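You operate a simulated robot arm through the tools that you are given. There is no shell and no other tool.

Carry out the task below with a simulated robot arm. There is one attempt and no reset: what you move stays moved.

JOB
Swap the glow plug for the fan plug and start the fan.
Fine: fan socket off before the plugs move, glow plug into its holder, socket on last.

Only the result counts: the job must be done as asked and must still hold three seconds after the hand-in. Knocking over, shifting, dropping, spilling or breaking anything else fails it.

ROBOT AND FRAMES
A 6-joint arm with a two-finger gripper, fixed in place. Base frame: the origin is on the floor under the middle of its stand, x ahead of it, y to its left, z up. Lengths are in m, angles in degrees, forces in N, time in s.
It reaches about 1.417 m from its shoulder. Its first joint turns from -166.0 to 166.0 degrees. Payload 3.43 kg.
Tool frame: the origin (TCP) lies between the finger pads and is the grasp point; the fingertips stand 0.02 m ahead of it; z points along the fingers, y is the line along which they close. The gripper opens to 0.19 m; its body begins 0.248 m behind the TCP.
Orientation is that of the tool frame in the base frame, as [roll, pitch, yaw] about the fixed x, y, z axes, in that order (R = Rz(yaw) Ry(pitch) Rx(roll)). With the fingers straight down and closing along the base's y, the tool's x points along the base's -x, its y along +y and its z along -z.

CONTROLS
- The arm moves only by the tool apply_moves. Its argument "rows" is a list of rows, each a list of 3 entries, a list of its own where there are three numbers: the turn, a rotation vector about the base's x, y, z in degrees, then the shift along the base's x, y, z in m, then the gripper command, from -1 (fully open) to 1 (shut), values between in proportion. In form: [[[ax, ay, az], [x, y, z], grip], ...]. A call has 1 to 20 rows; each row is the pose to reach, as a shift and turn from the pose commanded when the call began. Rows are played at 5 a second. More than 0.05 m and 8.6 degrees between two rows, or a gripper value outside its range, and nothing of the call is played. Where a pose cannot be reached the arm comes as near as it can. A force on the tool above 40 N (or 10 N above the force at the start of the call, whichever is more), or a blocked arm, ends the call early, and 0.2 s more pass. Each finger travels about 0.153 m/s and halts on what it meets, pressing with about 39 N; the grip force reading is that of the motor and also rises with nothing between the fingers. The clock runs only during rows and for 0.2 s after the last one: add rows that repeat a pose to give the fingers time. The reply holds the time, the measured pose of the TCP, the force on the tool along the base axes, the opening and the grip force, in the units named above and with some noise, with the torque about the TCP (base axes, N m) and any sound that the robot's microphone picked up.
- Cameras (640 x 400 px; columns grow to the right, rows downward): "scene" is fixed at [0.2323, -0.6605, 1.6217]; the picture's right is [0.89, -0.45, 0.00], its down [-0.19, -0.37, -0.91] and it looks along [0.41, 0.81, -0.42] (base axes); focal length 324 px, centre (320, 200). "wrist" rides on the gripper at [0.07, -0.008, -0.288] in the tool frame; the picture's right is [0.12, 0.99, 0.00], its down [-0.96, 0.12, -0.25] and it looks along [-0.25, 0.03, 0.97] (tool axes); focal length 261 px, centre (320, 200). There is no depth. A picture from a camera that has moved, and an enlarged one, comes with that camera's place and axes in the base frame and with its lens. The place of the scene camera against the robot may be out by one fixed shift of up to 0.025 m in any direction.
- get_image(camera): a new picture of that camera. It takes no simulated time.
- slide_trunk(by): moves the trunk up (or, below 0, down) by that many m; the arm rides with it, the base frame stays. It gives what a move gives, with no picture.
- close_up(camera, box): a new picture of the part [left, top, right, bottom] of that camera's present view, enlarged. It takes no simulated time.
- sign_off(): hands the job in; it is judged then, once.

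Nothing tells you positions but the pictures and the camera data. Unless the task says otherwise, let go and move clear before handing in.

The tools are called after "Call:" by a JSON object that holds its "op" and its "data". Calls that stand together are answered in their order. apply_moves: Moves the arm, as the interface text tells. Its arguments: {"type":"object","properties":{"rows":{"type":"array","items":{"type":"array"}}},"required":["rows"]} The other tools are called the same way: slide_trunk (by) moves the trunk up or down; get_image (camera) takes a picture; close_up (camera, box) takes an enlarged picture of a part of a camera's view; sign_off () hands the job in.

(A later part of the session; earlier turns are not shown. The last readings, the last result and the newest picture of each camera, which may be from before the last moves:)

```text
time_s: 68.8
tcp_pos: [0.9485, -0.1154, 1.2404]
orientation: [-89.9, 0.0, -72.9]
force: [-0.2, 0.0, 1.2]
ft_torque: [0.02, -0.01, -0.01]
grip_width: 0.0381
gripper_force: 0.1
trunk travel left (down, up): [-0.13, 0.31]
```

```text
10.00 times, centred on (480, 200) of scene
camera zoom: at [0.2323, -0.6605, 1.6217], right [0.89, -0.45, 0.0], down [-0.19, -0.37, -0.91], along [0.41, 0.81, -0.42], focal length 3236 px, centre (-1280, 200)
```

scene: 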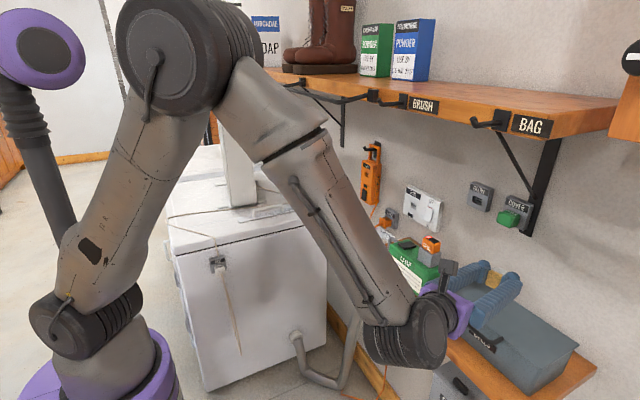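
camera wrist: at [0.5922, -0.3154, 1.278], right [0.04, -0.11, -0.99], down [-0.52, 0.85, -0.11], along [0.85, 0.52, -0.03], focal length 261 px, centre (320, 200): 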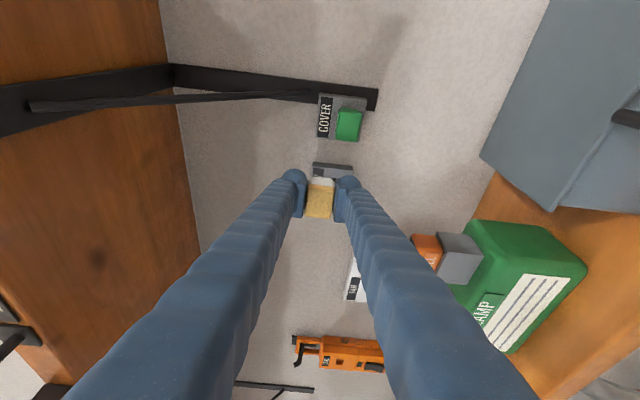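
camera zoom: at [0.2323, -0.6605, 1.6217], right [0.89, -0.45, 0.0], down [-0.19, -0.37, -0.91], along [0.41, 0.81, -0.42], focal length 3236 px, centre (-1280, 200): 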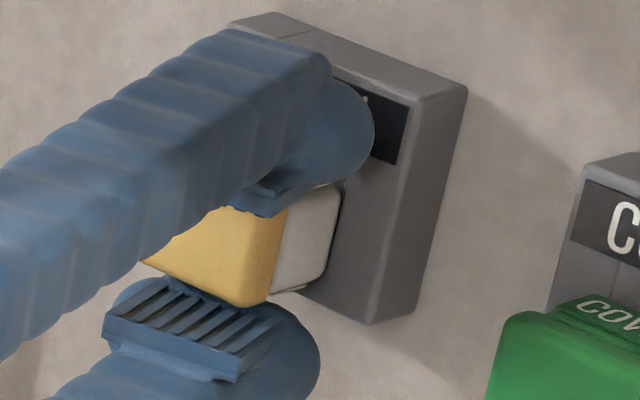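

The plug now stays put by itself, flush in the GLOW holder. I open wider and withdraw straight back.

Call:
{"op": "apply_moves", "data": {"rows": [[[0, 0, 0], [0, 0, 0], 0.4], [[0, 0, 0], [0, 0, 0], 0.4], [[0, 0, 0], [-0.015, 0, 0], 0.4], [[0, 0, 0], [-0.035, 0, 0], 0.4], [[0, 0, 0], [-0.06, 0, 0.005], 0.4], [[0, 0, 0], [-0.085, 0, 0.01], 0.4], [[0, 0, 0], [-0.085, 0, 0.01], 0.4]]}}

Call:
{"op": "get_image", "data": {"camera": "wrist"}}

Call:
{"op": "close_up", "data": {"camera": "scene", "box": [445, 175, 505, 220]}}

Call:
{"op": "close_up", "data": {"camera": "wrist", "box": [270, 100, 370, 200]}}

```text
time_s: 70.4
tcp_pos: [0.8648, -0.1153, 1.2484]
orientation: [-89.9, 0.0, -72.8]
force: [0.0, 0.0, 0.8]
ft_torque: [-0.02, 0.03, -0.03]
grip_width: 0.057
gripper_force: 0.0
trunk travel left (down, up): [-0.13, 0.31]
```

```text
taken
camera wrist: at [0.6132, -0.2669, 1.2576], right [0.04, -0.11, -0.99], down [-0.52, 0.85, -0.12], along [0.85, 0.52, -0.03], focal length 261 px, centre (320, 200)
```

wrist: 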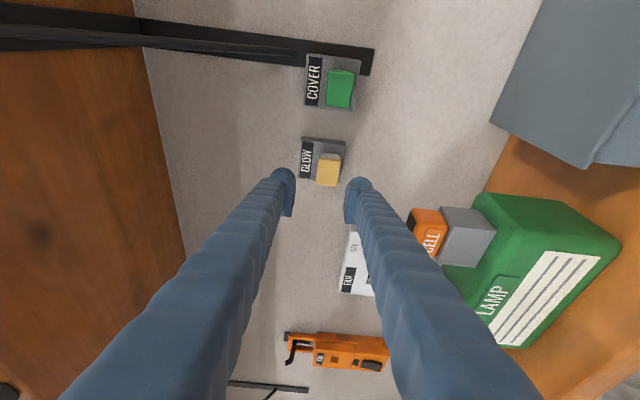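

```text
8.89 times, centred on (475, 198) of scene
camera zoom: at [0.2323, -0.6605, 1.6217], right [0.89, -0.45, 0.0], down [-0.19, -0.37, -0.91], along [0.41, 0.81, -0.42], focal length 2876 px, centre (-1058, 222)
```

zoom: 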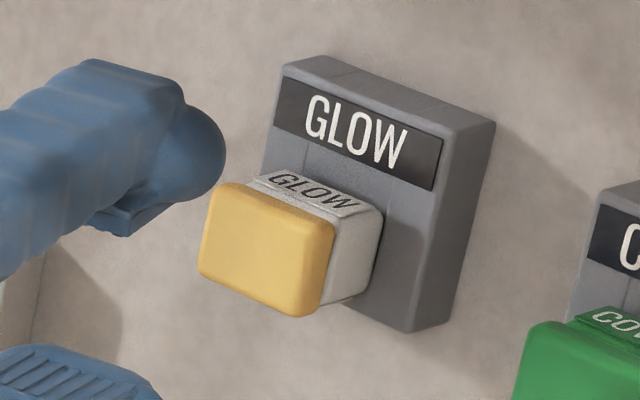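

```text
4.00 times, centred on (320, 150) of wrist
camera zoom: at [0.6132, -0.2669, 1.2576], right [0.04, -0.11, -0.99], down [-0.52, 0.85, -0.12], along [0.85, 0.52, -0.03], focal length 1043 px, centre (320, 400)
```

zoom: 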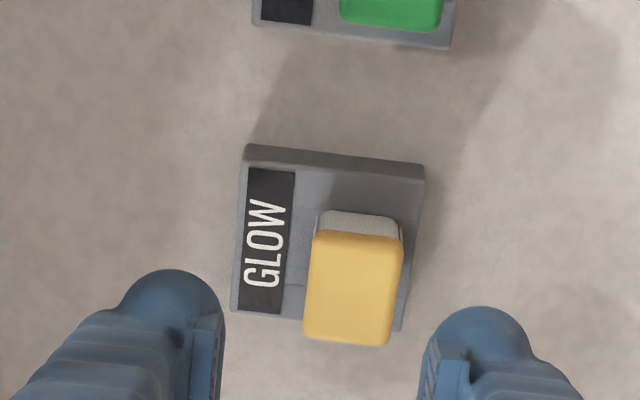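

The glow plug sits flush in its holder. To be sure it's fully home, I close the fingers and give its back a gentle, centred push.

Call:
{"op": "apply_moves", "data": {"rows": [[[0, 0, 0], [0, 0.007, -0.004], 1.0], [[0, 0, 0], [0, 0.0075, -0.008], 1.0], [[0, 0, 0], [0.01, 0.0075, -0.008], 1.0], [[0, 0, 0], [0.025, 0.0075, -0.008], 1.0], [[0, 0, 0], [0.04, 0.0075, -0.008], 1.0], [[0, 0, 0], [0.046, 0.0075, -0.008], 1.0], [[0, 0, 0], [0.05, 0.0075, -0.008], 1.0]]}}

Call:
{"op": "close_up", "data": {"camera": "scene", "box": [445, 175, 505, 220]}}

```text
time_s: 72.0
tcp_pos: [0.9149, -0.109, 1.2408]
orientation: [-89.8, 0.0, -72.7]
force: [0.3, -0.5, -0.3]
ft_torque: [-0.01, 0.04, 0.03]
grip_width: 0.0
gripper_force: 34.1
trunk travel left (down, up): [-0.13, 0.31]
```

```text
8.89 times, centred on (475, 198) of scene
camera zoom: at [0.2323, -0.6605, 1.6217], right [0.89, -0.45, 0.0], down [-0.19, -0.37, -0.91], along [0.41, 0.81, -0.42], focal length 2876 px, centre (-1058, 222)
```

zoom: 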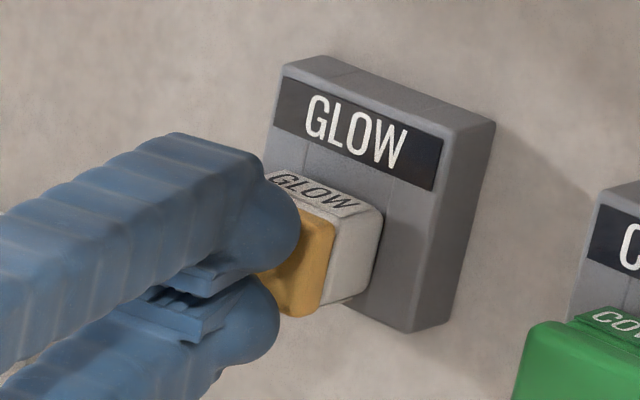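

Call:
{"op": "apply_moves", "data": {"rows": [[[0, 0, 0], [0.002, 0, 0], 1.0], [[0, 0, 0], [0.004, 0, 0], 1.0], [[0, 0, 0], [0.006, 0, 0], 1.0], [[0, 0, 0], [0.008, 0, 0], 1.0]]}}

Call:
{"op": "close_up", "data": {"camera": "scene", "box": [445, 175, 505, 220]}}

```text
time_s: 73.0
tcp_pos: [0.9207, -0.1089, 1.2408]
orientation: [-89.9, 0.2, -72.8]
force: [-15.3, -1.5, -3.0]
ft_torque: [0.02, 0.13, -0.15]
grip_width: 0.0059
gripper_force: 34.0
trunk travel left (down, up): [-0.13, 0.31]
```

```text
8.89 times, centred on (475, 198) of scene
camera zoom: at [0.2323, -0.6605, 1.6217], right [0.89, -0.45, 0.0], down [-0.19, -0.37, -0.91], along [0.41, 0.81, -0.42], focal length 2876 px, centre (-1058, 222)
```

zoom: 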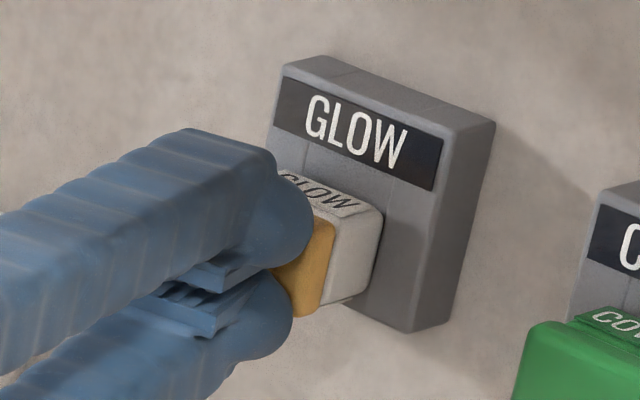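

The plug doesn't budge under 15 N, so it is fully seated. I withdraw now.

Call:
{"op": "apply_moves", "data": {"rows": [[[0, 0, 0], [-0.01, 0, 0], 1.0], [[0, 0, 0], [-0.035, 0, 0.004], 1.0], [[0, 0, 0], [-0.063, 0, 0.009], 1.0], [[0, 0, 0], [-0.063, 0, 0.009], 1.0]]}}

Call:
{"op": "close_up", "data": {"camera": "scene", "box": [400, 170, 510, 250]}}

```text
time_s: 74.0
tcp_pos: [0.8585, -0.1101, 1.2495]
orientation: [-89.9, -0.1, -72.8]
force: [0.0, 0.5, -0.1]
ft_torque: [0.0, 0.03, -0.02]
grip_width: 0.0
gripper_force: 34.0
trunk travel left (down, up): [-0.13, 0.31]
```

```text
5.00 times, centred on (455, 210) of scene
camera zoom: at [0.2323, -0.6605, 1.6217], right [0.89, -0.45, 0.0], down [-0.19, -0.37, -0.91], along [0.41, 0.81, -0.42], focal length 1618 px, centre (-355, 150)
```

zoom: 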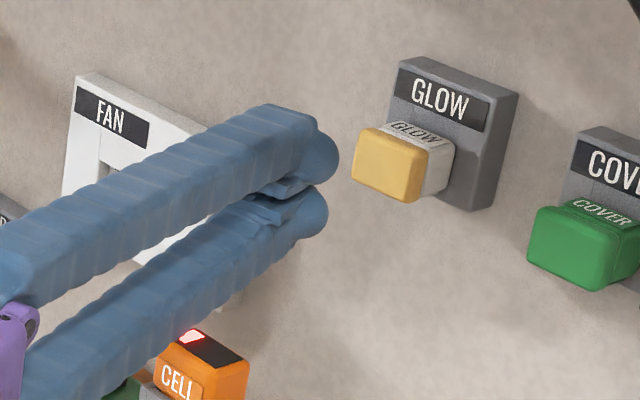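

Glow plug is done. Next I swing around to face the dryer's side for the fan plug, staying over free space and descending gradually.

Call:
{"op": "apply_moves", "data": {"rows": [[[0, 0, 5], [-0.012, 0.0414, 0], 0.4], [[0, 0, 10], [-0.0266, 0.0818, 0], 0.4], [[0, 0, 15], [-0.0439, 0.1207, 0], 0.4], [[0, 0, 20], [-0.0638, 0.1581, -0.005], 0.4], [[0, 0, 25], [-0.0858, 0.1936, -0.015], 0.4], [[0, 0, 30], [-0.1102, 0.2273, -0.025], 0.4], [[0, 0, 35], [-0.1365, 0.2588, -0.035], 0.4], [[0, 0, 40], [-0.1647, 0.2879, -0.045], 0.4], [[0, 0, 45], [-0.1943, 0.3146, -0.055], 0.4], [[0, 0, 50], [-0.2254, 0.3387, -0.065], 0.4], [[0, 0, 55], [-0.2577, 0.36, -0.075], 0.4], [[0, 0, 60], [-0.2908, 0.3786, -0.085], 0.4], [[0, 0, 65], [-0.3246, 0.3942, -0.095], 0.4], [[0, 0, 70], [-0.3588, 0.4069, -0.105], 0.4], [[0, 0, 75], [-0.3931, 0.4167, -0.115], 0.4], [[0, 0, 80], [-0.4273, 0.4236, -0.125], 0.4], [[0, 0, 85], [-0.4612, 0.4276, -0.135], 0.4], [[0, 0, 90], [-0.4944, 0.4287, -0.145], 0.4], [[0, 0, 90], [-0.4944, 0.4287, -0.145], 0.4]]}}

Call:
{"op": "get_image", "data": {"camera": "wrist"}}

Call:
{"op": "get_image", "data": {"camera": "scene"}}

```text
time_s: 78.0
tcp_pos: [0.3645, 0.3204, 1.1062]
orientation: [-89.9, 0.2, 17.4]
force: [-0.1, 0.8, -0.3]
ft_torque: [0.01, 0.01, 0.02]
grip_width: 0.057
gripper_force: 0.1
trunk travel left (down, up): [-0.13, 0.31]
```

```text
taken
camera wrist: at [0.5184, 0.067, 1.1146], right [0.11, 0.04, -0.99], down [-0.85, -0.52, -0.12], along [-0.52, 0.85, -0.03], focal length 261 px, centre (320, 200)
```

wrist: 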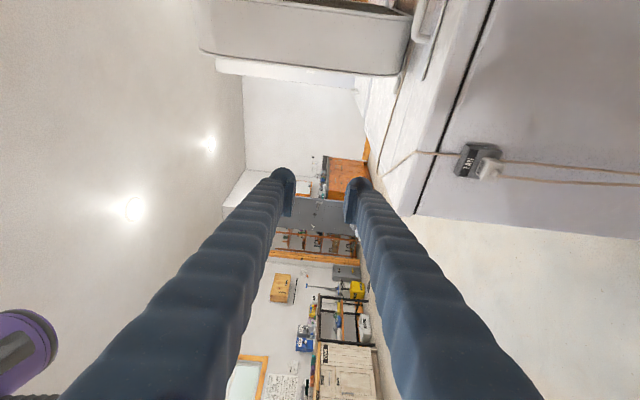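

```text
taken
```

scene: 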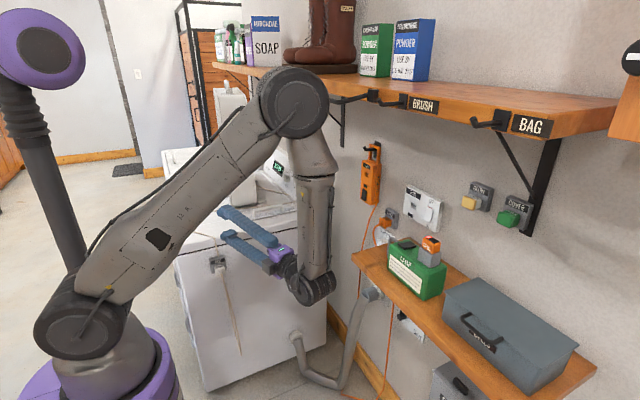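

The tool faces the dryer's side; the FAN holder and its white plug with the cord are in view at about (0.375, 0.48, 0.85). I descend to a pre-grasp standoff.

Call:
{"op": "apply_moves", "data": {"rows": [[[0, 0, 0], [0.01, 0.0, -0.045], 0.4], [[0, 0, 0], [0.02, 0.0, -0.09], 0.4], [[0, 0, 0], [0.03, 0.0, -0.135], 0.4], [[0, 0, 0], [0.038, 0.0, -0.18], 0.4], [[0, 0, 0], [0.04, 0.0, -0.22], 0.4], [[0, 0, 0], [0.04, 0.0, -0.245], 0.4], [[0, 0, 0], [0.04, 0.0, -0.245], 0.4]]}}

Call:
{"op": "get_image", "data": {"camera": "wrist"}}

Call:
{"op": "close_up", "data": {"camera": "wrist", "box": [260, 120, 400, 240]}}

Call:
{"op": "get_image", "data": {"camera": "scene"}}

```text
time_s: 79.6
tcp_pos: [0.404, 0.3173, 0.8588]
orientation: [-89.9, 0.1, 17.2]
force: [0.5, -0.4, -0.4]
ft_torque: [0.0, -0.01, -0.01]
grip_width: 0.0572
gripper_force: 0.1
trunk travel left (down, up): [-0.13, 0.31]
```

```text
taken
camera wrist: at [0.558, 0.0662, 0.8676], right [0.11, 0.04, -0.99], down [-0.85, -0.52, -0.11], along [-0.52, 0.85, -0.03], focal length 261 px, centre (320, 200)
```

wrist: 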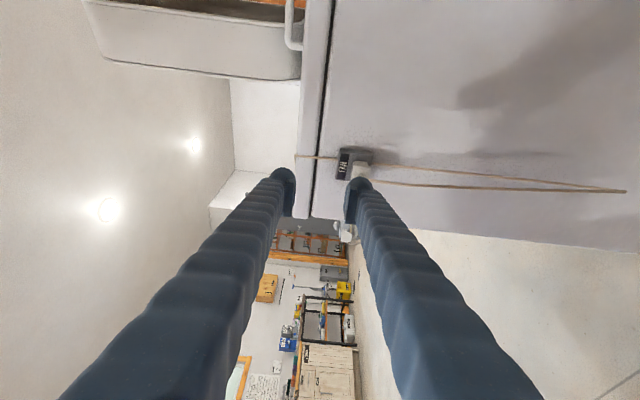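

```text
3.33 times, centred on (330, 180) of wrist
camera zoom: at [0.558, 0.0662, 0.8676], right [0.11, 0.04, -0.99], down [-0.85, -0.52, -0.11], along [-0.52, 0.85, -0.03], focal length 869 px, centre (287, 267)
```

zoom: 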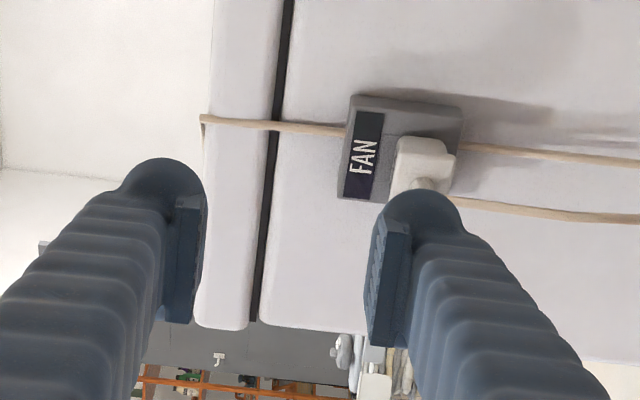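

```text
taken
```

scene: 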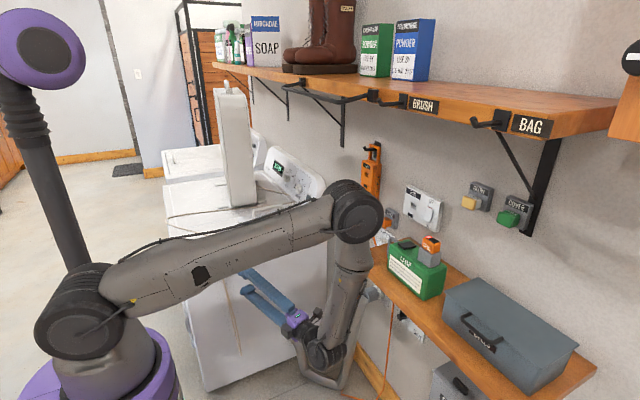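

The plug is further and lower than first guessed: about (0.35, 0.52, 0.78). I move to a closer standoff in line with it.

Call:
{"op": "apply_moves", "data": {"rows": [[[0, 0, 0], [-0.005, 0.0, -0.03], 0.4], [[0, 0, 0], [-0.012, 0.02, -0.06], 0.4], [[0, 0, 0], [-0.018, 0.045, -0.078], 0.4], [[0, 0, 0], [-0.022, 0.07, -0.078], 0.4], [[0, 0, 0], [-0.022, 0.07, -0.078], 0.4]]}}

Call:
{"op": "get_image", "data": {"camera": "wrist"}}

Call:
{"op": "close_up", "data": {"camera": "wrist", "box": [260, 110, 380, 230]}}

Call:
{"op": "close_up", "data": {"camera": "scene", "box": [180, 230, 300, 320]}}

```text
time_s: 80.8
tcp_pos: [0.3817, 0.3897, 0.7828]
orientation: [-90.0, 0.1, 17.2]
force: [-0.7, 0.0, -0.5]
ft_torque: [-0.01, -0.02, -0.02]
grip_width: 0.0572
gripper_force: 0.0
trunk travel left (down, up): [-0.13, 0.31]
```

```text
taken
camera wrist: at [0.5357, 0.1365, 0.7907], right [0.11, 0.04, -0.99], down [-0.85, -0.52, -0.11], along [-0.52, 0.85, -0.03], focal length 261 px, centre (320, 200)
```

wrist: 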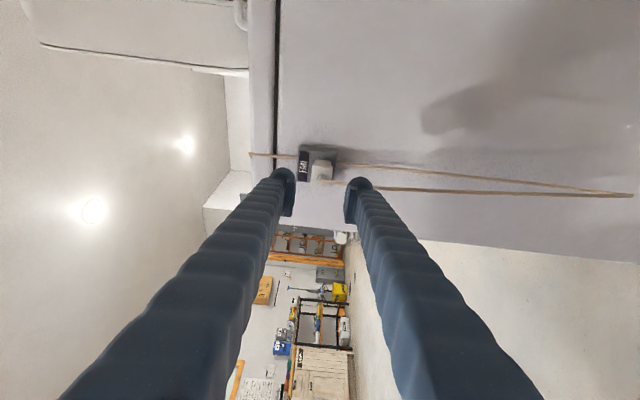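

```text
3.33 times, centred on (320, 170) of wrist
camera zoom: at [0.5357, 0.1365, 0.7907], right [0.11, 0.04, -0.99], down [-0.85, -0.52, -0.11], along [-0.52, 0.85, -0.03], focal length 869 px, centre (320, 300)
```

zoom: 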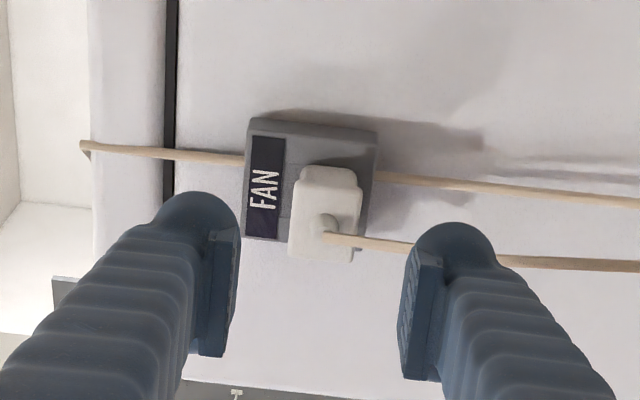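

```text
4.44 times, centred on (240, 275) of scene
camera zoom: at [0.2323, -0.6605, 1.6217], right [0.89, -0.45, 0.0], down [-0.19, -0.37, -0.91], along [0.41, 0.81, -0.42], focal length 1438 px, centre (676, -133)
```

zoom: 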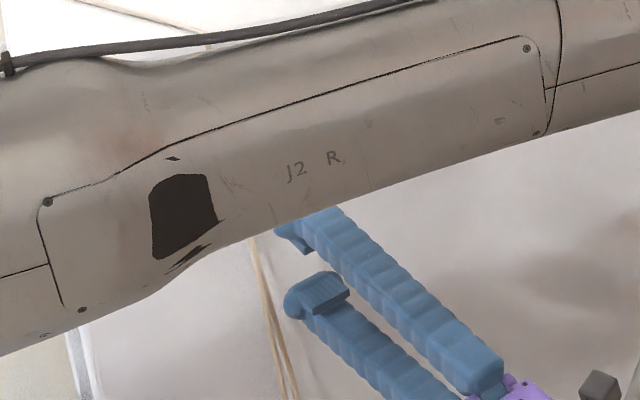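

Call:
{"op": "close_up", "data": {"camera": "wrist", "box": [295, 140, 345, 195]}}

```text
7.27 times, centred on (320, 168) of wrist
camera zoom: at [0.5357, 0.1365, 0.7907], right [0.11, 0.04, -0.99], down [-0.85, -0.52, -0.11], along [-0.52, 0.85, -0.03], focal length 1896 px, centre (320, 436)
```

zoom: 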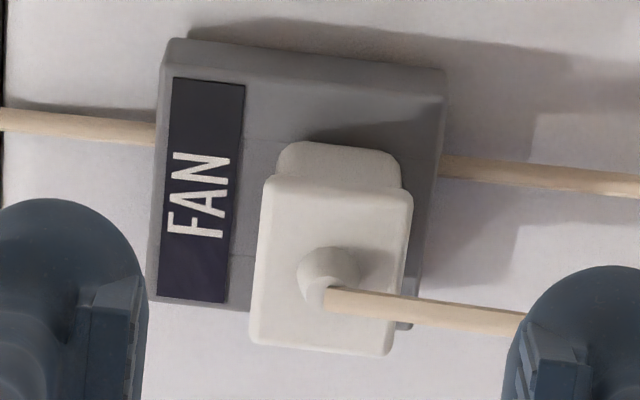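

I can now see the fan plug's shape: a rear flange with a strain relief and a smaller base at the holder. I approach along the tool axis with the fingers open.

Call:
{"op": "apply_moves", "data": {"rows": [[[0, 0, 0], [-0.009, 0.03, -0.0026], 0.4], [[0, 0, 0], [-0.0175, 0.06, -0.0026], 0.4], [[0, 0, 0], [-0.026, 0.09, -0.0026], 0.4], [[0, 0, 0], [-0.032, 0.11, -0.0026], 0.4], [[0, 0, 0], [-0.032, 0.11, -0.0026], 0.4]]}}

Call:
{"op": "close_up", "data": {"camera": "wrist", "box": [260, 120, 380, 240]}}

Call:
{"op": "get_image", "data": {"camera": "scene"}}

```text
time_s: 82.0
tcp_pos: [0.3499, 0.5007, 0.7797]
orientation: [-89.9, 0.1, 17.3]
force: [0.5, -0.8, -0.1]
ft_torque: [0.01, -0.03, 0.01]
grip_width: 0.0568
gripper_force: 0.1
trunk travel left (down, up): [-0.13, 0.31]
```

```text
3.33 times, centred on (320, 180) of wrist
camera zoom: at [0.5034, 0.2477, 0.788], right [0.11, 0.04, -0.99], down [-0.85, -0.52, -0.11], along [-0.52, 0.85, -0.03], focal length 869 px, centre (320, 267)
```

zoom: 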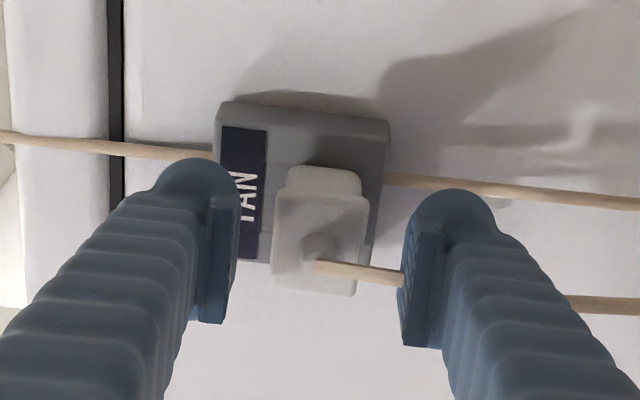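

```text
taken
```

scene: 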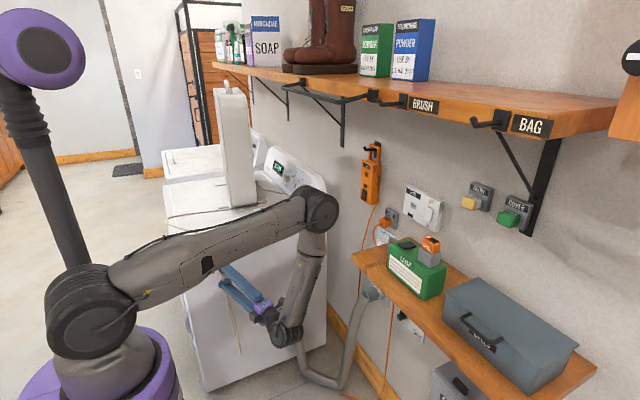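

Centred well and no contact. I go the last 30 mm so the pads straddle the flange.

Call:
{"op": "apply_moves", "data": {"rows": [[[0, 0, 0], [-0.003, 0.01, 0.0], 0.4], [[0, 0, 0], [-0.006, 0.02, 0.0], 0.4], [[0, 0, 0], [-0.0085, 0.029, 0.0], 0.4], [[0, 0, 0], [-0.0085, 0.029, 0.0], 0.4]]}}

Call:
{"op": "close_up", "data": {"camera": "wrist", "box": [260, 120, 380, 240]}}

Call:
{"op": "close_up", "data": {"camera": "scene", "box": [200, 240, 280, 310]}}

```text
time_s: 83.0
tcp_pos: [0.3414, 0.5292, 0.7788]
orientation: [-89.8, 0.1, 17.2]
force: [0.0, -0.4, 0.3]
ft_torque: [-0.02, 0.03, 0.02]
grip_width: 0.0569
gripper_force: 0.2
trunk travel left (down, up): [-0.13, 0.31]
```

```text
3.33 times, centred on (320, 180) of wrist
camera zoom: at [0.4948, 0.2769, 0.7883], right [0.11, 0.04, -0.99], down [-0.85, -0.52, -0.11], along [-0.52, 0.85, -0.03], focal length 869 px, centre (320, 267)
```

zoom: 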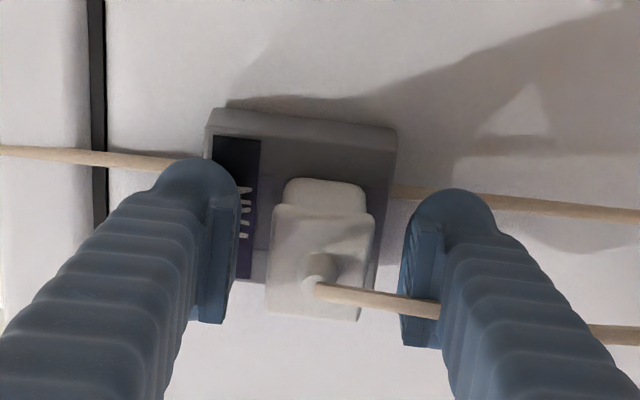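

```text
5.71 times, centred on (240, 275) of scene
camera zoom: at [0.2323, -0.6605, 1.6217], right [0.89, -0.45, 0.0], down [-0.19, -0.37, -0.91], along [0.41, 0.81, -0.42], focal length 1849 px, centre (777, -229)
```

zoom: 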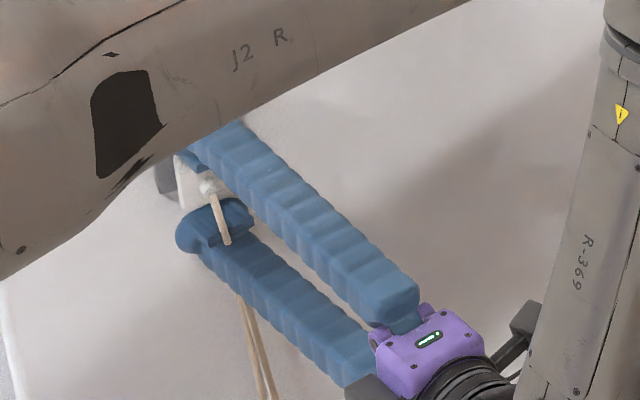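

The cord passes freely (no contact with the finger), and the flange is centred between the pads. Closing the grip.

Call:
{"op": "apply_moves", "data": {"rows": [[[0, 0, 0], [0, 0, 0], 0.6], [[0, 0, 0], [0, 0, 0], 0.8], [[0, 0, 0], [0, 0, 0], 1.0], [[0, 0, 0], [0, 0, 0], 1.0], [[0, 0, 0], [0, 0, 0], 1.0]]}}

Call:
{"op": "close_up", "data": {"camera": "wrist", "box": [270, 130, 370, 230]}}

```text
time_s: 84.2
tcp_pos: [0.341, 0.5286, 0.7801]
orientation: [-89.9, 0.0, 17.2]
force: [1.3, -0.6, 6.1]
ft_torque: [0.04, 0.04, 0.01]
grip_width: 0.0314
gripper_force: 39.2
trunk travel left (down, up): [-0.13, 0.31]
```

```text
4.00 times, centred on (320, 180) of wrist
camera zoom: at [0.4948, 0.2766, 0.7886], right [0.11, 0.04, -0.99], down [-0.85, -0.52, -0.12], along [-0.52, 0.85, -0.03], focal length 1043 px, centre (320, 280)
```

zoom: 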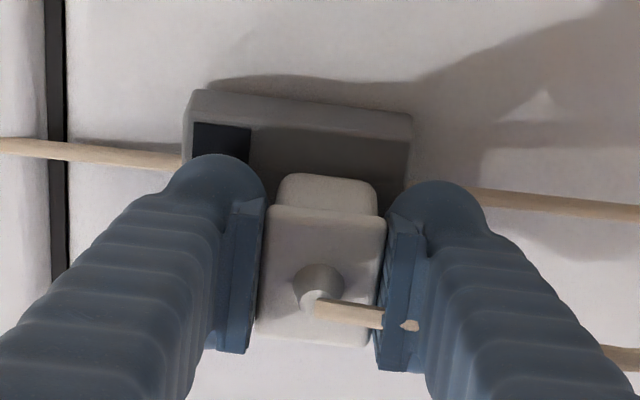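

Firm grip on the flange (31 mm). I pull the fan plug straight out along −y by 5 cm.

Call:
{"op": "apply_moves", "data": {"rows": [[[0, 0, 0], [0, -0.003, 0.0008], 1.0], [[0, 0, 0], [0, -0.007, 0.0008], 1.0], [[0, 0, 0], [0, -0.012, 0.0008], 1.0], [[0, 0, 0], [0, -0.018, 0.0008], 1.0], [[0, 0, 0], [0, -0.025, 0.0008], 1.0], [[0, 0, 0], [0, -0.033, 0.0008], 1.0], [[0, 0, 0], [0, -0.042, 0.0008], 1.0], [[0, 0, 0], [0, -0.05, 0.0008], 1.0], [[0, 0, 0], [0, -0.05, 0.0008], 1.0]]}}

Call:
{"op": "close_up", "data": {"camera": "wrist", "box": [270, 120, 370, 220]}}

Call:
{"op": "close_up", "data": {"camera": "wrist", "box": [295, 135, 345, 185]}}

Call:
{"op": "get_image", "data": {"camera": "scene"}}

```text
time_s: 86.2
tcp_pos: [0.3426, 0.4787, 0.7806]
orientation: [-89.9, 0.2, 17.2]
force: [0.4, 1.3, 0.0]
ft_torque: [0.0, 0.0, -0.01]
grip_width: 0.0317
gripper_force: 39.3
trunk travel left (down, up): [-0.13, 0.31]
```

```text
4.00 times, centred on (320, 170) of wrist
camera zoom: at [0.4956, 0.2266, 0.7895], right [0.11, 0.04, -0.99], down [-0.85, -0.52, -0.11], along [-0.52, 0.85, -0.03], focal length 1043 px, centre (320, 320)
```

zoom: 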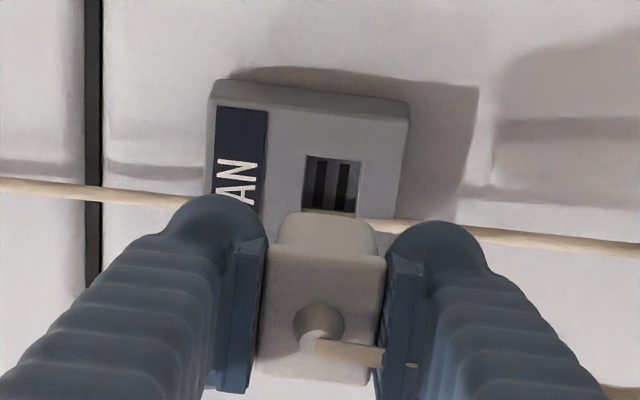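

```text
8.00 times, centred on (320, 160) of wrist
camera zoom: at [0.4956, 0.2266, 0.7895], right [0.11, 0.04, -0.99], down [-0.85, -0.52, -0.11], along [-0.52, 0.85, -0.03], focal length 2085 px, centre (320, 520)
```

zoom: 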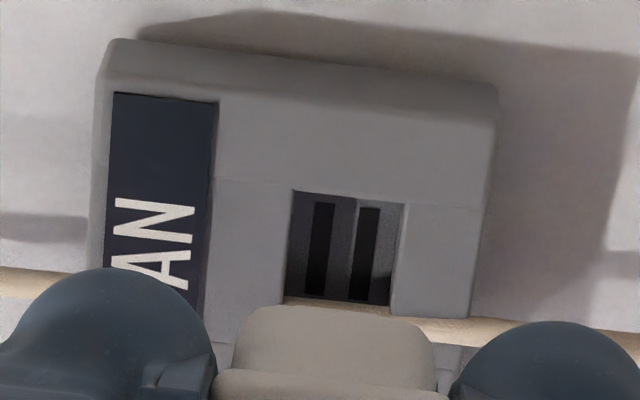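

```text
taken
```

scene: 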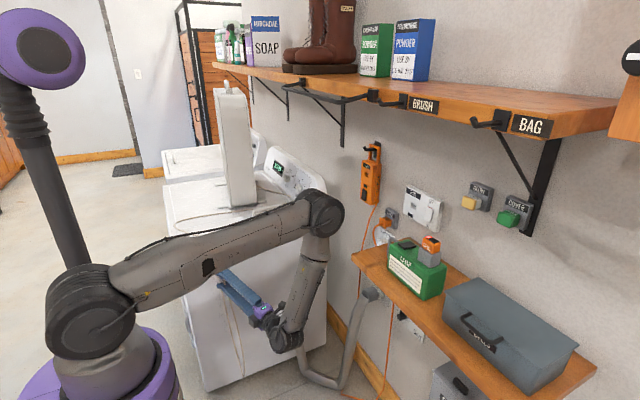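

Plug is out and I have the slot reference (341, 250) at this 50 mm standoff. The cord has ample slack. Now I back off and lift away from the dryer.

Call:
{"op": "apply_moves", "data": {"rows": [[[0, 0, 0], [0, -0.03, 0.0], 1.0], [[0, 0, 0], [0, -0.06, 0.02], 1.0], [[0, 0, 0], [0.003, -0.09, 0.055], 1.0], [[0, 0, 0], [0.006, -0.12, 0.09], 1.0], [[0, 0, 0], [0.01, -0.145, 0.13], 1.0], [[0, 0, 0], [0.015, -0.158, 0.175], 1.0], [[0, 0, 0], [0.02, -0.159, 0.22], 1.0], [[0, 0, 0], [0.023, -0.159, 0.265], 1.0], [[0, 0, 0], [0.023, -0.159, 0.31], 1.0], [[0, 0, 0], [0.023, -0.159, 0.325], 1.0], [[0, 0, 0], [0.023, -0.159, 0.325], 1.0]]}}

Call:
{"op": "get_image", "data": {"camera": "scene"}}

Call:
{"op": "close_up", "data": {"camera": "wrist", "box": [270, 120, 370, 220]}}

```text
time_s: 88.6
tcp_pos: [0.3619, 0.3201, 1.1073]
orientation: [-89.9, 0.2, 17.1]
force: [-0.5, -0.6, 0.1]
ft_torque: [-0.02, 0.06, 0.0]
grip_width: 0.0319
gripper_force: 39.0
trunk travel left (down, up): [-0.13, 0.31]
```

```text
taken
```

scene: 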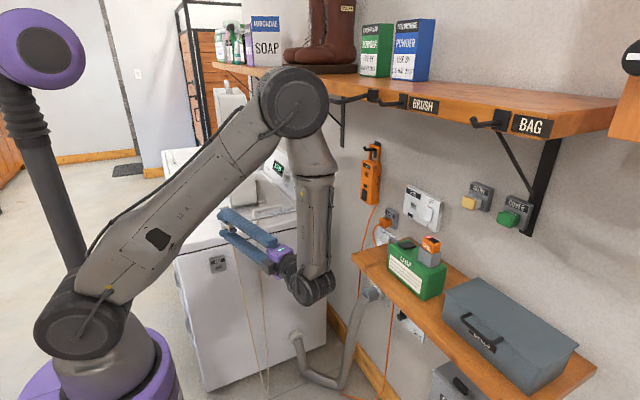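

```text
4.00 times, centred on (320, 170) of wrist
camera zoom: at [0.517, 0.0675, 1.1148], right [0.11, 0.04, -0.99], down [-0.85, -0.52, -0.11], along [-0.52, 0.85, -0.03], focal length 1043 px, centre (320, 320)
```

zoom: 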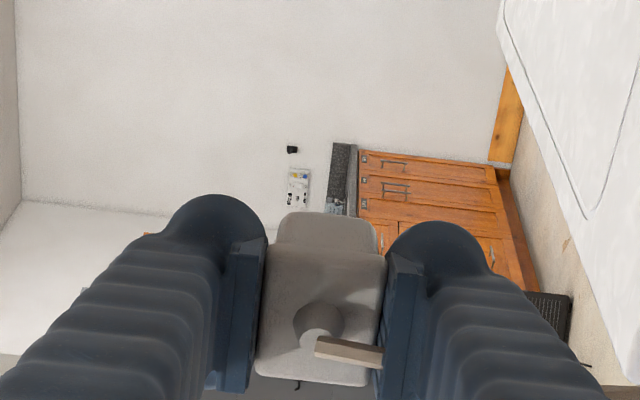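

The cord follows with slack hanging to the floor. I lower the trunk a little (to ease the wrist limit at the wall), then swing to the wall.

Call:
{"op": "slide_trunk", "data": {"by": -0.08}}

Call:
{"op": "apply_moves", "data": {"rows": [[[0, 0, -5], [0.0326, 0.0105, 0.009], 1.0], [[0, 0, -10], [0.0659, 0.0182, 0.018], 1.0], [[0, 0, -15], [0.0995, 0.0229, 0.027], 1.0], [[0, 0, -20], [0.1333, 0.0247, 0.037], 1.0], [[0, 0, -25], [0.1669, 0.0236, 0.047], 1.0], [[0, 0, -30], [0.2001, 0.0196, 0.057], 1.0], [[0, 0, -35], [0.2327, 0.0127, 0.067], 1.0], [[0, 0, -40], [0.2644, 0.0029, 0.077], 1.0], [[0, 0, -45], [0.2949, -0.0096, 0.087], 1.0], [[0, 0, -50], [0.324, -0.0246, 0.097], 1.0], [[0, 0, -55], [0.3516, -0.0421, 0.107], 1.0], [[0, 0, -60], [0.3773, -0.062, 0.117], 1.0], [[0, 0, -65], [0.4011, -0.0841, 0.127], 1.0], [[0, 0, -70], [0.4226, -0.108, 0.137], 1.0], [[0, 0, -75], [0.4419, -0.1338, 0.147], 1.0], [[0, 0, -80], [0.4586, -0.1611, 0.157], 1.0], [[0, 0, -85], [0.4727, -0.1898, 0.167], 1.0], [[0, 0, -90], [0.4841, -0.2197, 0.175], 1.0], [[0, 0, -90], [0.4841, -0.2197, 0.175], 1.0]]}}

Call:
{"op": "get_image", "data": {"camera": "wrist"}}

Call:
{"op": "get_image", "data": {"camera": "scene"}}

```text
time_s: 89.8
tcp_pos: [0.3624, 0.32, 1.0258]
orientation: [-89.9, 0.0, 17.2]
force: [0.2, 1.0, -1.0]
ft_torque: [-0.01, 0.01, 0.0]
grip_width: 0.0314
gripper_force: 38.9
trunk travel left (down, up): [-0.05, 0.39]
```

```text
time_s: 93.8
tcp_pos: [0.8471, 0.1004, 1.2011]
orientation: [-90.0, -0.1, -72.8]
force: [-0.6, 0.6, -1.1]
ft_torque: [0.01, -0.02, -0.02]
grip_width: 0.0317
gripper_force: 38.7
trunk travel left (down, up): [-0.05, 0.39]
```

```text
taken
camera wrist: at [0.5944, -0.0503, 1.2103], right [0.04, -0.11, -0.99], down [-0.52, 0.85, -0.12], along [0.85, 0.52, -0.03], focal length 261 px, centre (320, 200)
```

wrist: 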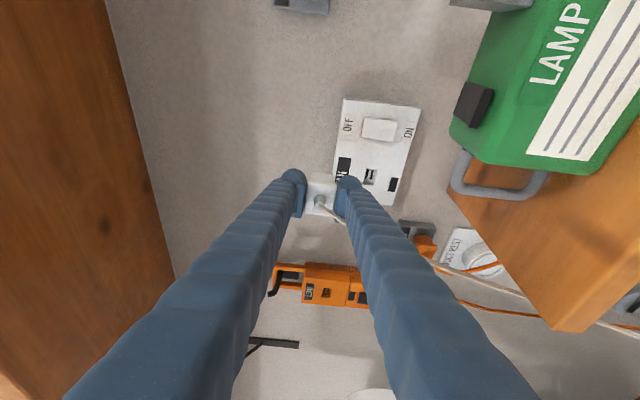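

```text
taken
```

scene: 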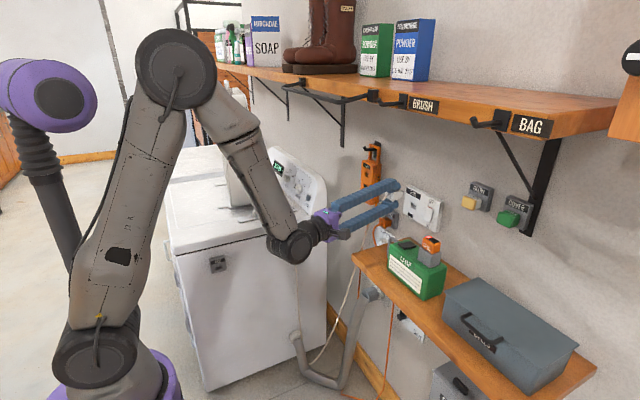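

At the wall with the plug; the FAN socket is in view. I move to the 85 mm standoff in front of the socket and check the slot position against the reference.

Call:
{"op": "apply_moves", "data": {"rows": [[[0, 0, 0], [0.01, 0.01, -0.03], 1.0], [[0, 0, 0], [0.02, 0.02, -0.06], 1.0], [[0, 0, 0], [0.03, 0.026, -0.0816], 1.0], [[0, 0, 0], [0.0536, 0.0276, -0.0816], 1.0], [[0, 0, 0], [0.0536, 0.0276, -0.0816], 1.0]]}}

Call:
{"op": "close_up", "data": {"camera": "wrist", "box": [295, 135, 345, 185]}}

Call:
{"op": "close_up", "data": {"camera": "wrist", "box": [270, 120, 370, 220]}}

Call:
{"op": "close_up", "data": {"camera": "scene", "box": [380, 170, 450, 225]}}

```text
time_s: 95.0
tcp_pos: [0.9, 0.1286, 1.1199]
orientation: [-89.9, -0.1, -72.8]
force: [0.7, 1.0, -0.4]
ft_torque: [0.0, -0.01, -0.01]
grip_width: 0.0318
gripper_force: 39.5
trunk travel left (down, up): [-0.05, 0.39]
```

```text
8.00 times, centred on (320, 160) of wrist
camera zoom: at [0.6478, -0.0225, 1.1286], right [0.04, -0.11, -0.99], down [-0.52, 0.85, -0.12], along [0.85, 0.52, -0.03], focal length 2085 px, centre (320, 520)
```

zoom: 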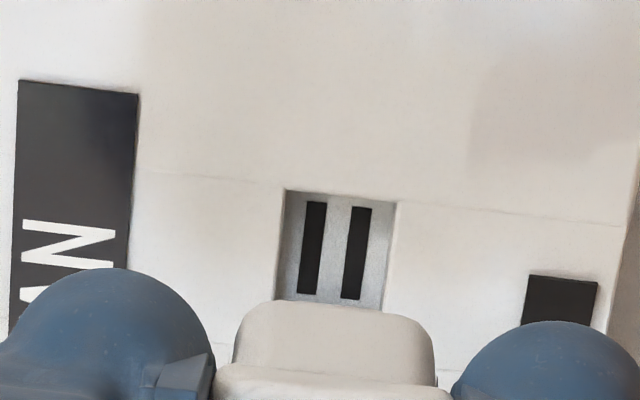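

```text
4.00 times, centred on (320, 170) of wrist
camera zoom: at [0.6478, -0.0225, 1.1286], right [0.04, -0.11, -0.99], down [-0.52, 0.85, -0.12], along [0.85, 0.52, -0.03], focal length 1043 px, centre (320, 320)
```

zoom: 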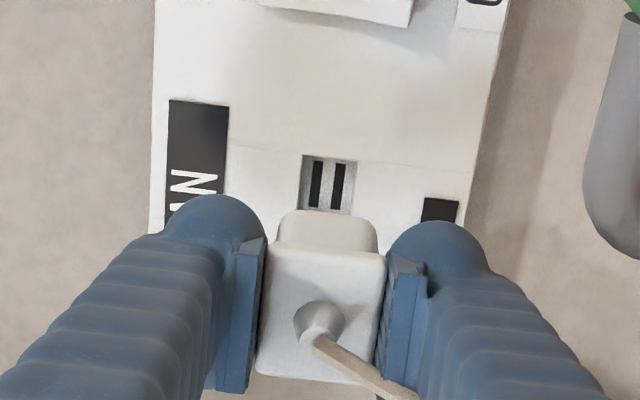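

```text
7.27 times, centred on (415, 198) of scene
camera zoom: at [0.2323, -0.6605, 1.6217], right [0.89, -0.45, 0.0], down [-0.19, -0.37, -0.91], along [0.41, 0.81, -0.42], focal length 2353 px, centre (-371, 218)
```

zoom: 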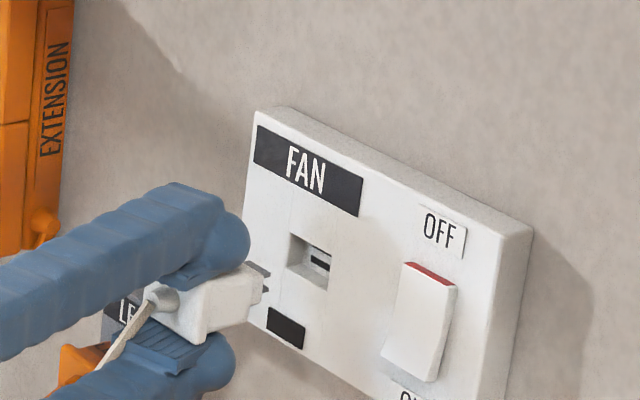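

Row matches exactly; I need to go up about 1.3 mm. Then verify.

Call:
{"op": "apply_moves", "data": {"rows": [[[0, 0, 0], [0, 0, 0.0013], 1.0], [[0, 0, 0], [0, 0, 0.0013], 1.0], [[0, 0, 0], [0, 0, 0.0013], 1.0]]}}

Call:
{"op": "close_up", "data": {"camera": "wrist", "box": [295, 135, 345, 185]}}

```text
time_s: 95.8
tcp_pos: [0.8997, 0.1273, 1.1214]
orientation: [-89.9, 0.0, -72.9]
force: [0.1, 0.0, -0.7]
ft_torque: [-0.02, 0.02, -0.02]
grip_width: 0.0318
gripper_force: 38.4
trunk travel left (down, up): [-0.05, 0.39]
```

```text
8.00 times, centred on (320, 160) of wrist
camera zoom: at [0.648, -0.0231, 1.1298], right [0.04, -0.11, -0.99], down [-0.52, 0.85, -0.12], along [0.85, 0.52, -0.03], focal length 2085 px, centre (320, 520)
```

zoom: 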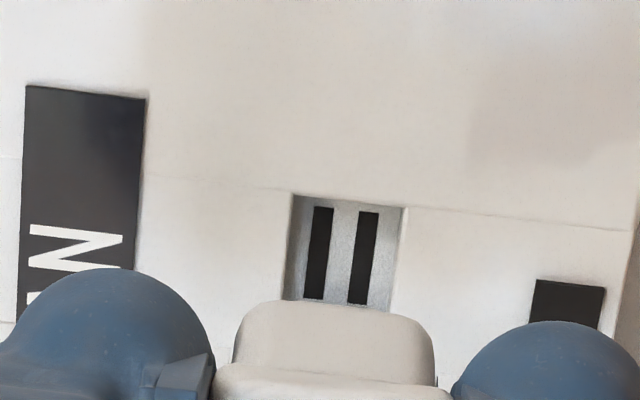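

Column matches now and the row is within a millimetre; I add 0.8 mm in y and insert slowly.

Call:
{"op": "apply_moves", "data": {"rows": [[[0, 0, 0], [0.01, 0.0009, 0.0], 1.0], [[0, 0, 0], [0.02, 0.0009, 0.0], 1.0], [[0, 0, 0], [0.028, 0.0009, 0.0], 1.0], [[0, 0, 0], [0.034, 0.0009, 0.0], 1.0], [[0, 0, 0], [0.038, 0.0009, 0.0], 1.0]]}}

Call:
{"op": "close_up", "data": {"camera": "scene", "box": [395, 180, 445, 220]}}

Call:
{"op": "close_up", "data": {"camera": "wrist", "box": [295, 145, 345, 195]}}

```text
time_s: 97.0
tcp_pos: [0.9388, 0.1291, 1.121]
orientation: [-89.9, 0.0, -72.8]
force: [0.4, -0.5, -0.5]
ft_torque: [-0.02, 0.02, -0.02]
grip_width: 0.0318
gripper_force: 38.7
trunk travel left (down, up): [-0.05, 0.39]
```

```text
10.00 times, centred on (420, 200) of scene
camera zoom: at [0.2323, -0.6605, 1.6217], right [0.89, -0.45, 0.0], down [-0.19, -0.37, -0.91], along [0.41, 0.81, -0.42], focal length 3236 px, centre (-680, 200)
```

zoom: 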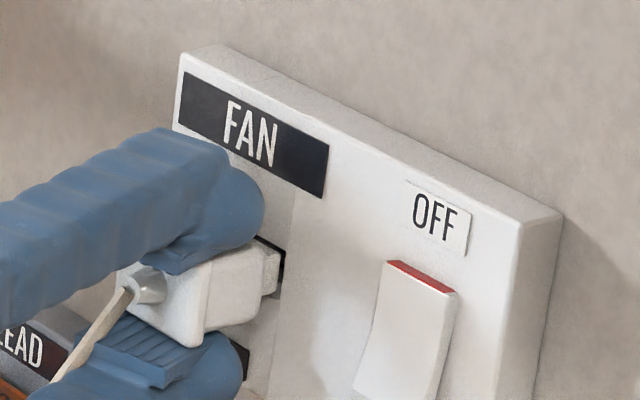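

```text
8.00 times, centred on (320, 170) of wrist
camera zoom: at [0.6868, -0.0226, 1.1297], right [0.04, -0.11, -0.99], down [-0.52, 0.85, -0.12], along [0.85, 0.52, -0.03], focal length 2085 px, centre (320, 440)
```

zoom: 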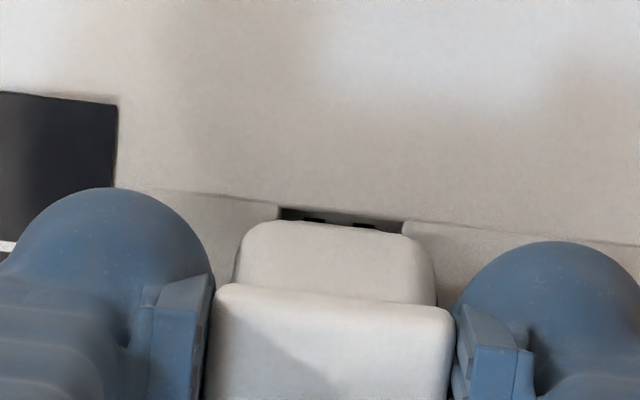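

Blades are in the recess with zero resistance. Continuing the last 12 mm.

Call:
{"op": "apply_moves", "data": {"rows": [[[0, 0, 0], [0.003, 0.0, 0.0], 1.0], [[0, 0, 0], [0.006, 0.0, 0.0], 1.0], [[0, 0, 0], [0.009, 0.0, 0.0], 1.0], [[0, 0, 0], [0.012, 0.0, 0.0], 1.0]]}}

Call:
{"op": "close_up", "data": {"camera": "scene", "box": [395, 180, 445, 220]}}

Call:
{"op": "close_up", "data": {"camera": "wrist", "box": [295, 145, 345, 195]}}

```text
time_s: 98.0
tcp_pos: [0.948, 0.1293, 1.121]
orientation: [-89.9, -0.1, -72.7]
force: [-21.2, -2.6, -1.2]
ft_torque: [0.04, -0.02, 0.0]
grip_width: 0.0319
gripper_force: 39.0
trunk travel left (down, up): [-0.05, 0.39]
```

```text
10.00 times, centred on (420, 200) of scene
camera zoom: at [0.2323, -0.6605, 1.6217], right [0.89, -0.45, 0.0], down [-0.19, -0.37, -0.91], along [0.41, 0.81, -0.42], focal length 3236 px, centre (-680, 200)
```

zoom: 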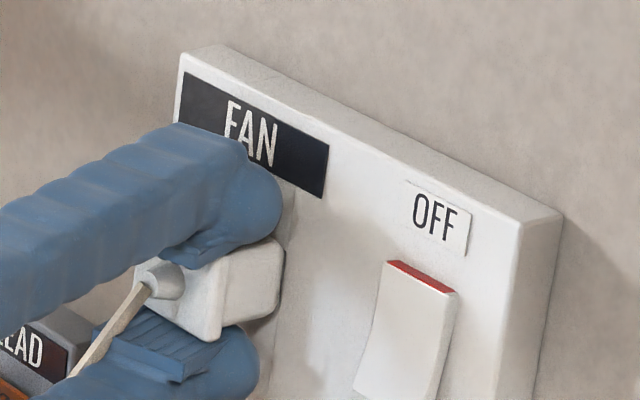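

```text
8.00 times, centred on (320, 170) of wrist
camera zoom: at [0.6952, -0.0223, 1.1298], right [0.04, -0.11, -0.99], down [-0.52, 0.85, -0.12], along [0.85, 0.52, -0.03], focal length 2085 px, centre (320, 440)
```

zoom: 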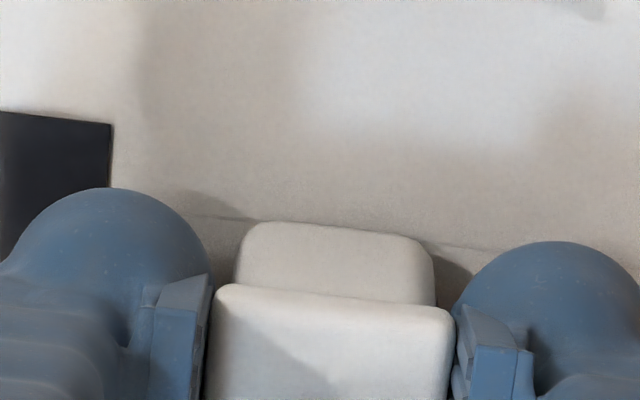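

It looks flush with 21 N of push. A touch more, then relax and test with a slightly opened grip.

Call:
{"op": "apply_moves", "data": {"rows": [[[0, 0, 0], [0.0015, 0.0, 0.0], 1.0], [[0, 0, 0], [0.0015, 0.0, 0.0], 1.0], [[0, 0, 0], [-0.002, 0.0, 0.0], 1.0], [[0, 0, 0], [-0.003, 0.0, 0.0], 0.6], [[0, 0, 0], [-0.003, 0.0, 0.0], 0.57], [[0, 0, 0], [-0.003, 0.0, 0.0], 0.57], [[0, 0, 0], [-0.003, 0.0, 0.0], 0.57]]}}

Call:
{"op": "close_up", "data": {"camera": "scene", "box": [395, 180, 445, 220]}}

Call:
{"op": "close_up", "data": {"camera": "wrist", "box": [270, 120, 370, 220]}}

```text
time_s: 99.6
tcp_pos: [0.9485, 0.1286, 1.1202]
orientation: [-89.9, 0.0, -72.8]
force: [-0.4, 0.0, -0.3]
ft_torque: [0.0, 0.0, 0.01]
grip_width: 0.0412
gripper_force: 0.2
trunk travel left (down, up): [-0.05, 0.39]
```

```text
10.00 times, centred on (420, 200) of scene
camera zoom: at [0.2323, -0.6605, 1.6217], right [0.89, -0.45, 0.0], down [-0.19, -0.37, -0.91], along [0.41, 0.81, -0.42], focal length 3236 px, centre (-680, 200)
```

zoom: 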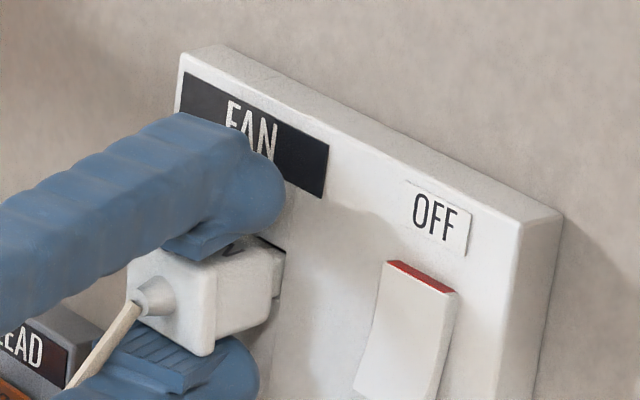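

```text
4.00 times, centred on (320, 170) of wrist
camera zoom: at [0.6955, -0.0225, 1.1292], right [0.04, -0.11, -0.99], down [-0.52, 0.85, -0.12], along [0.85, 0.52, -0.03], focal length 1043 px, centre (320, 320)
```

zoom: 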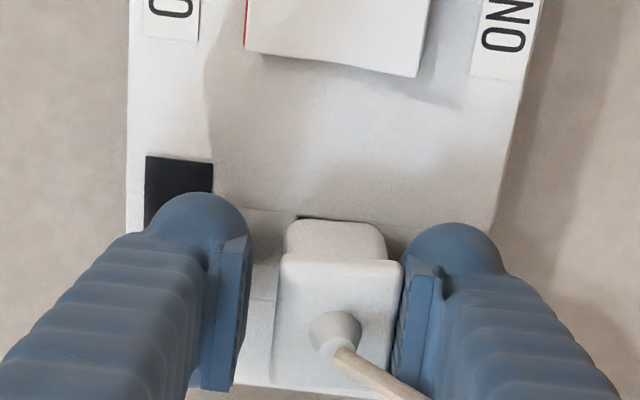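

The plug sagged when released, so it hadn't clicked in (the GLOW one needed about 32 N). I re-grip and push harder, staying under the 40 N limit.

Call:
{"op": "apply_moves", "data": {"rows": [[[0, 0, 0], [0, 0, 0.0008], 0.8], [[0, 0, 0], [0, 0, 0.0008], 1.0], [[0, 0, 0], [0, 0, 0.0008], 1.0], [[0, 0, 0], [0, 0, 0.0008], 1.0]]}}

Call:
{"op": "close_up", "data": {"camera": "wrist", "box": [295, 145, 345, 195]}}

Call:
{"op": "close_up", "data": {"camera": "scene", "box": [405, 190, 435, 215]}}

```text
time_s: 100.6
tcp_pos: [0.9469, 0.1286, 1.1209]
orientation: [-89.9, 0.0, -72.8]
force: [0.1, 0.2, 0.6]
ft_torque: [-0.04, 0.01, 0.01]
grip_width: 0.0304
gripper_force: 38.9
trunk travel left (down, up): [-0.05, 0.39]
```

```text
8.00 times, centred on (320, 170) of wrist
camera zoom: at [0.6955, -0.0225, 1.1299], right [0.04, -0.11, -0.99], down [-0.52, 0.85, -0.12], along [0.85, 0.52, -0.03], focal length 2085 px, centre (320, 440)
```

zoom: 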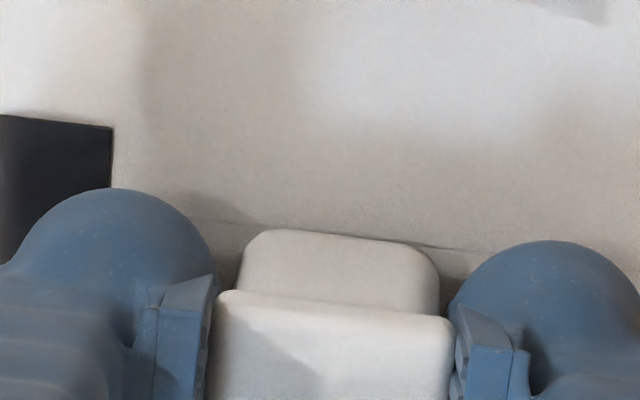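

```text
16.00 times, centred on (420, 202) of scene
camera zoom: at [0.2323, -0.6605, 1.6217], right [0.89, -0.45, 0.0], down [-0.19, -0.37, -0.91], along [0.41, 0.81, -0.42], focal length 5177 px, centre (-1280, 160)
```

zoom: 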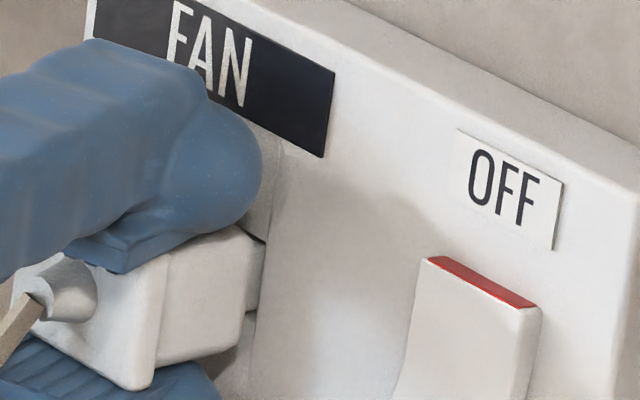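

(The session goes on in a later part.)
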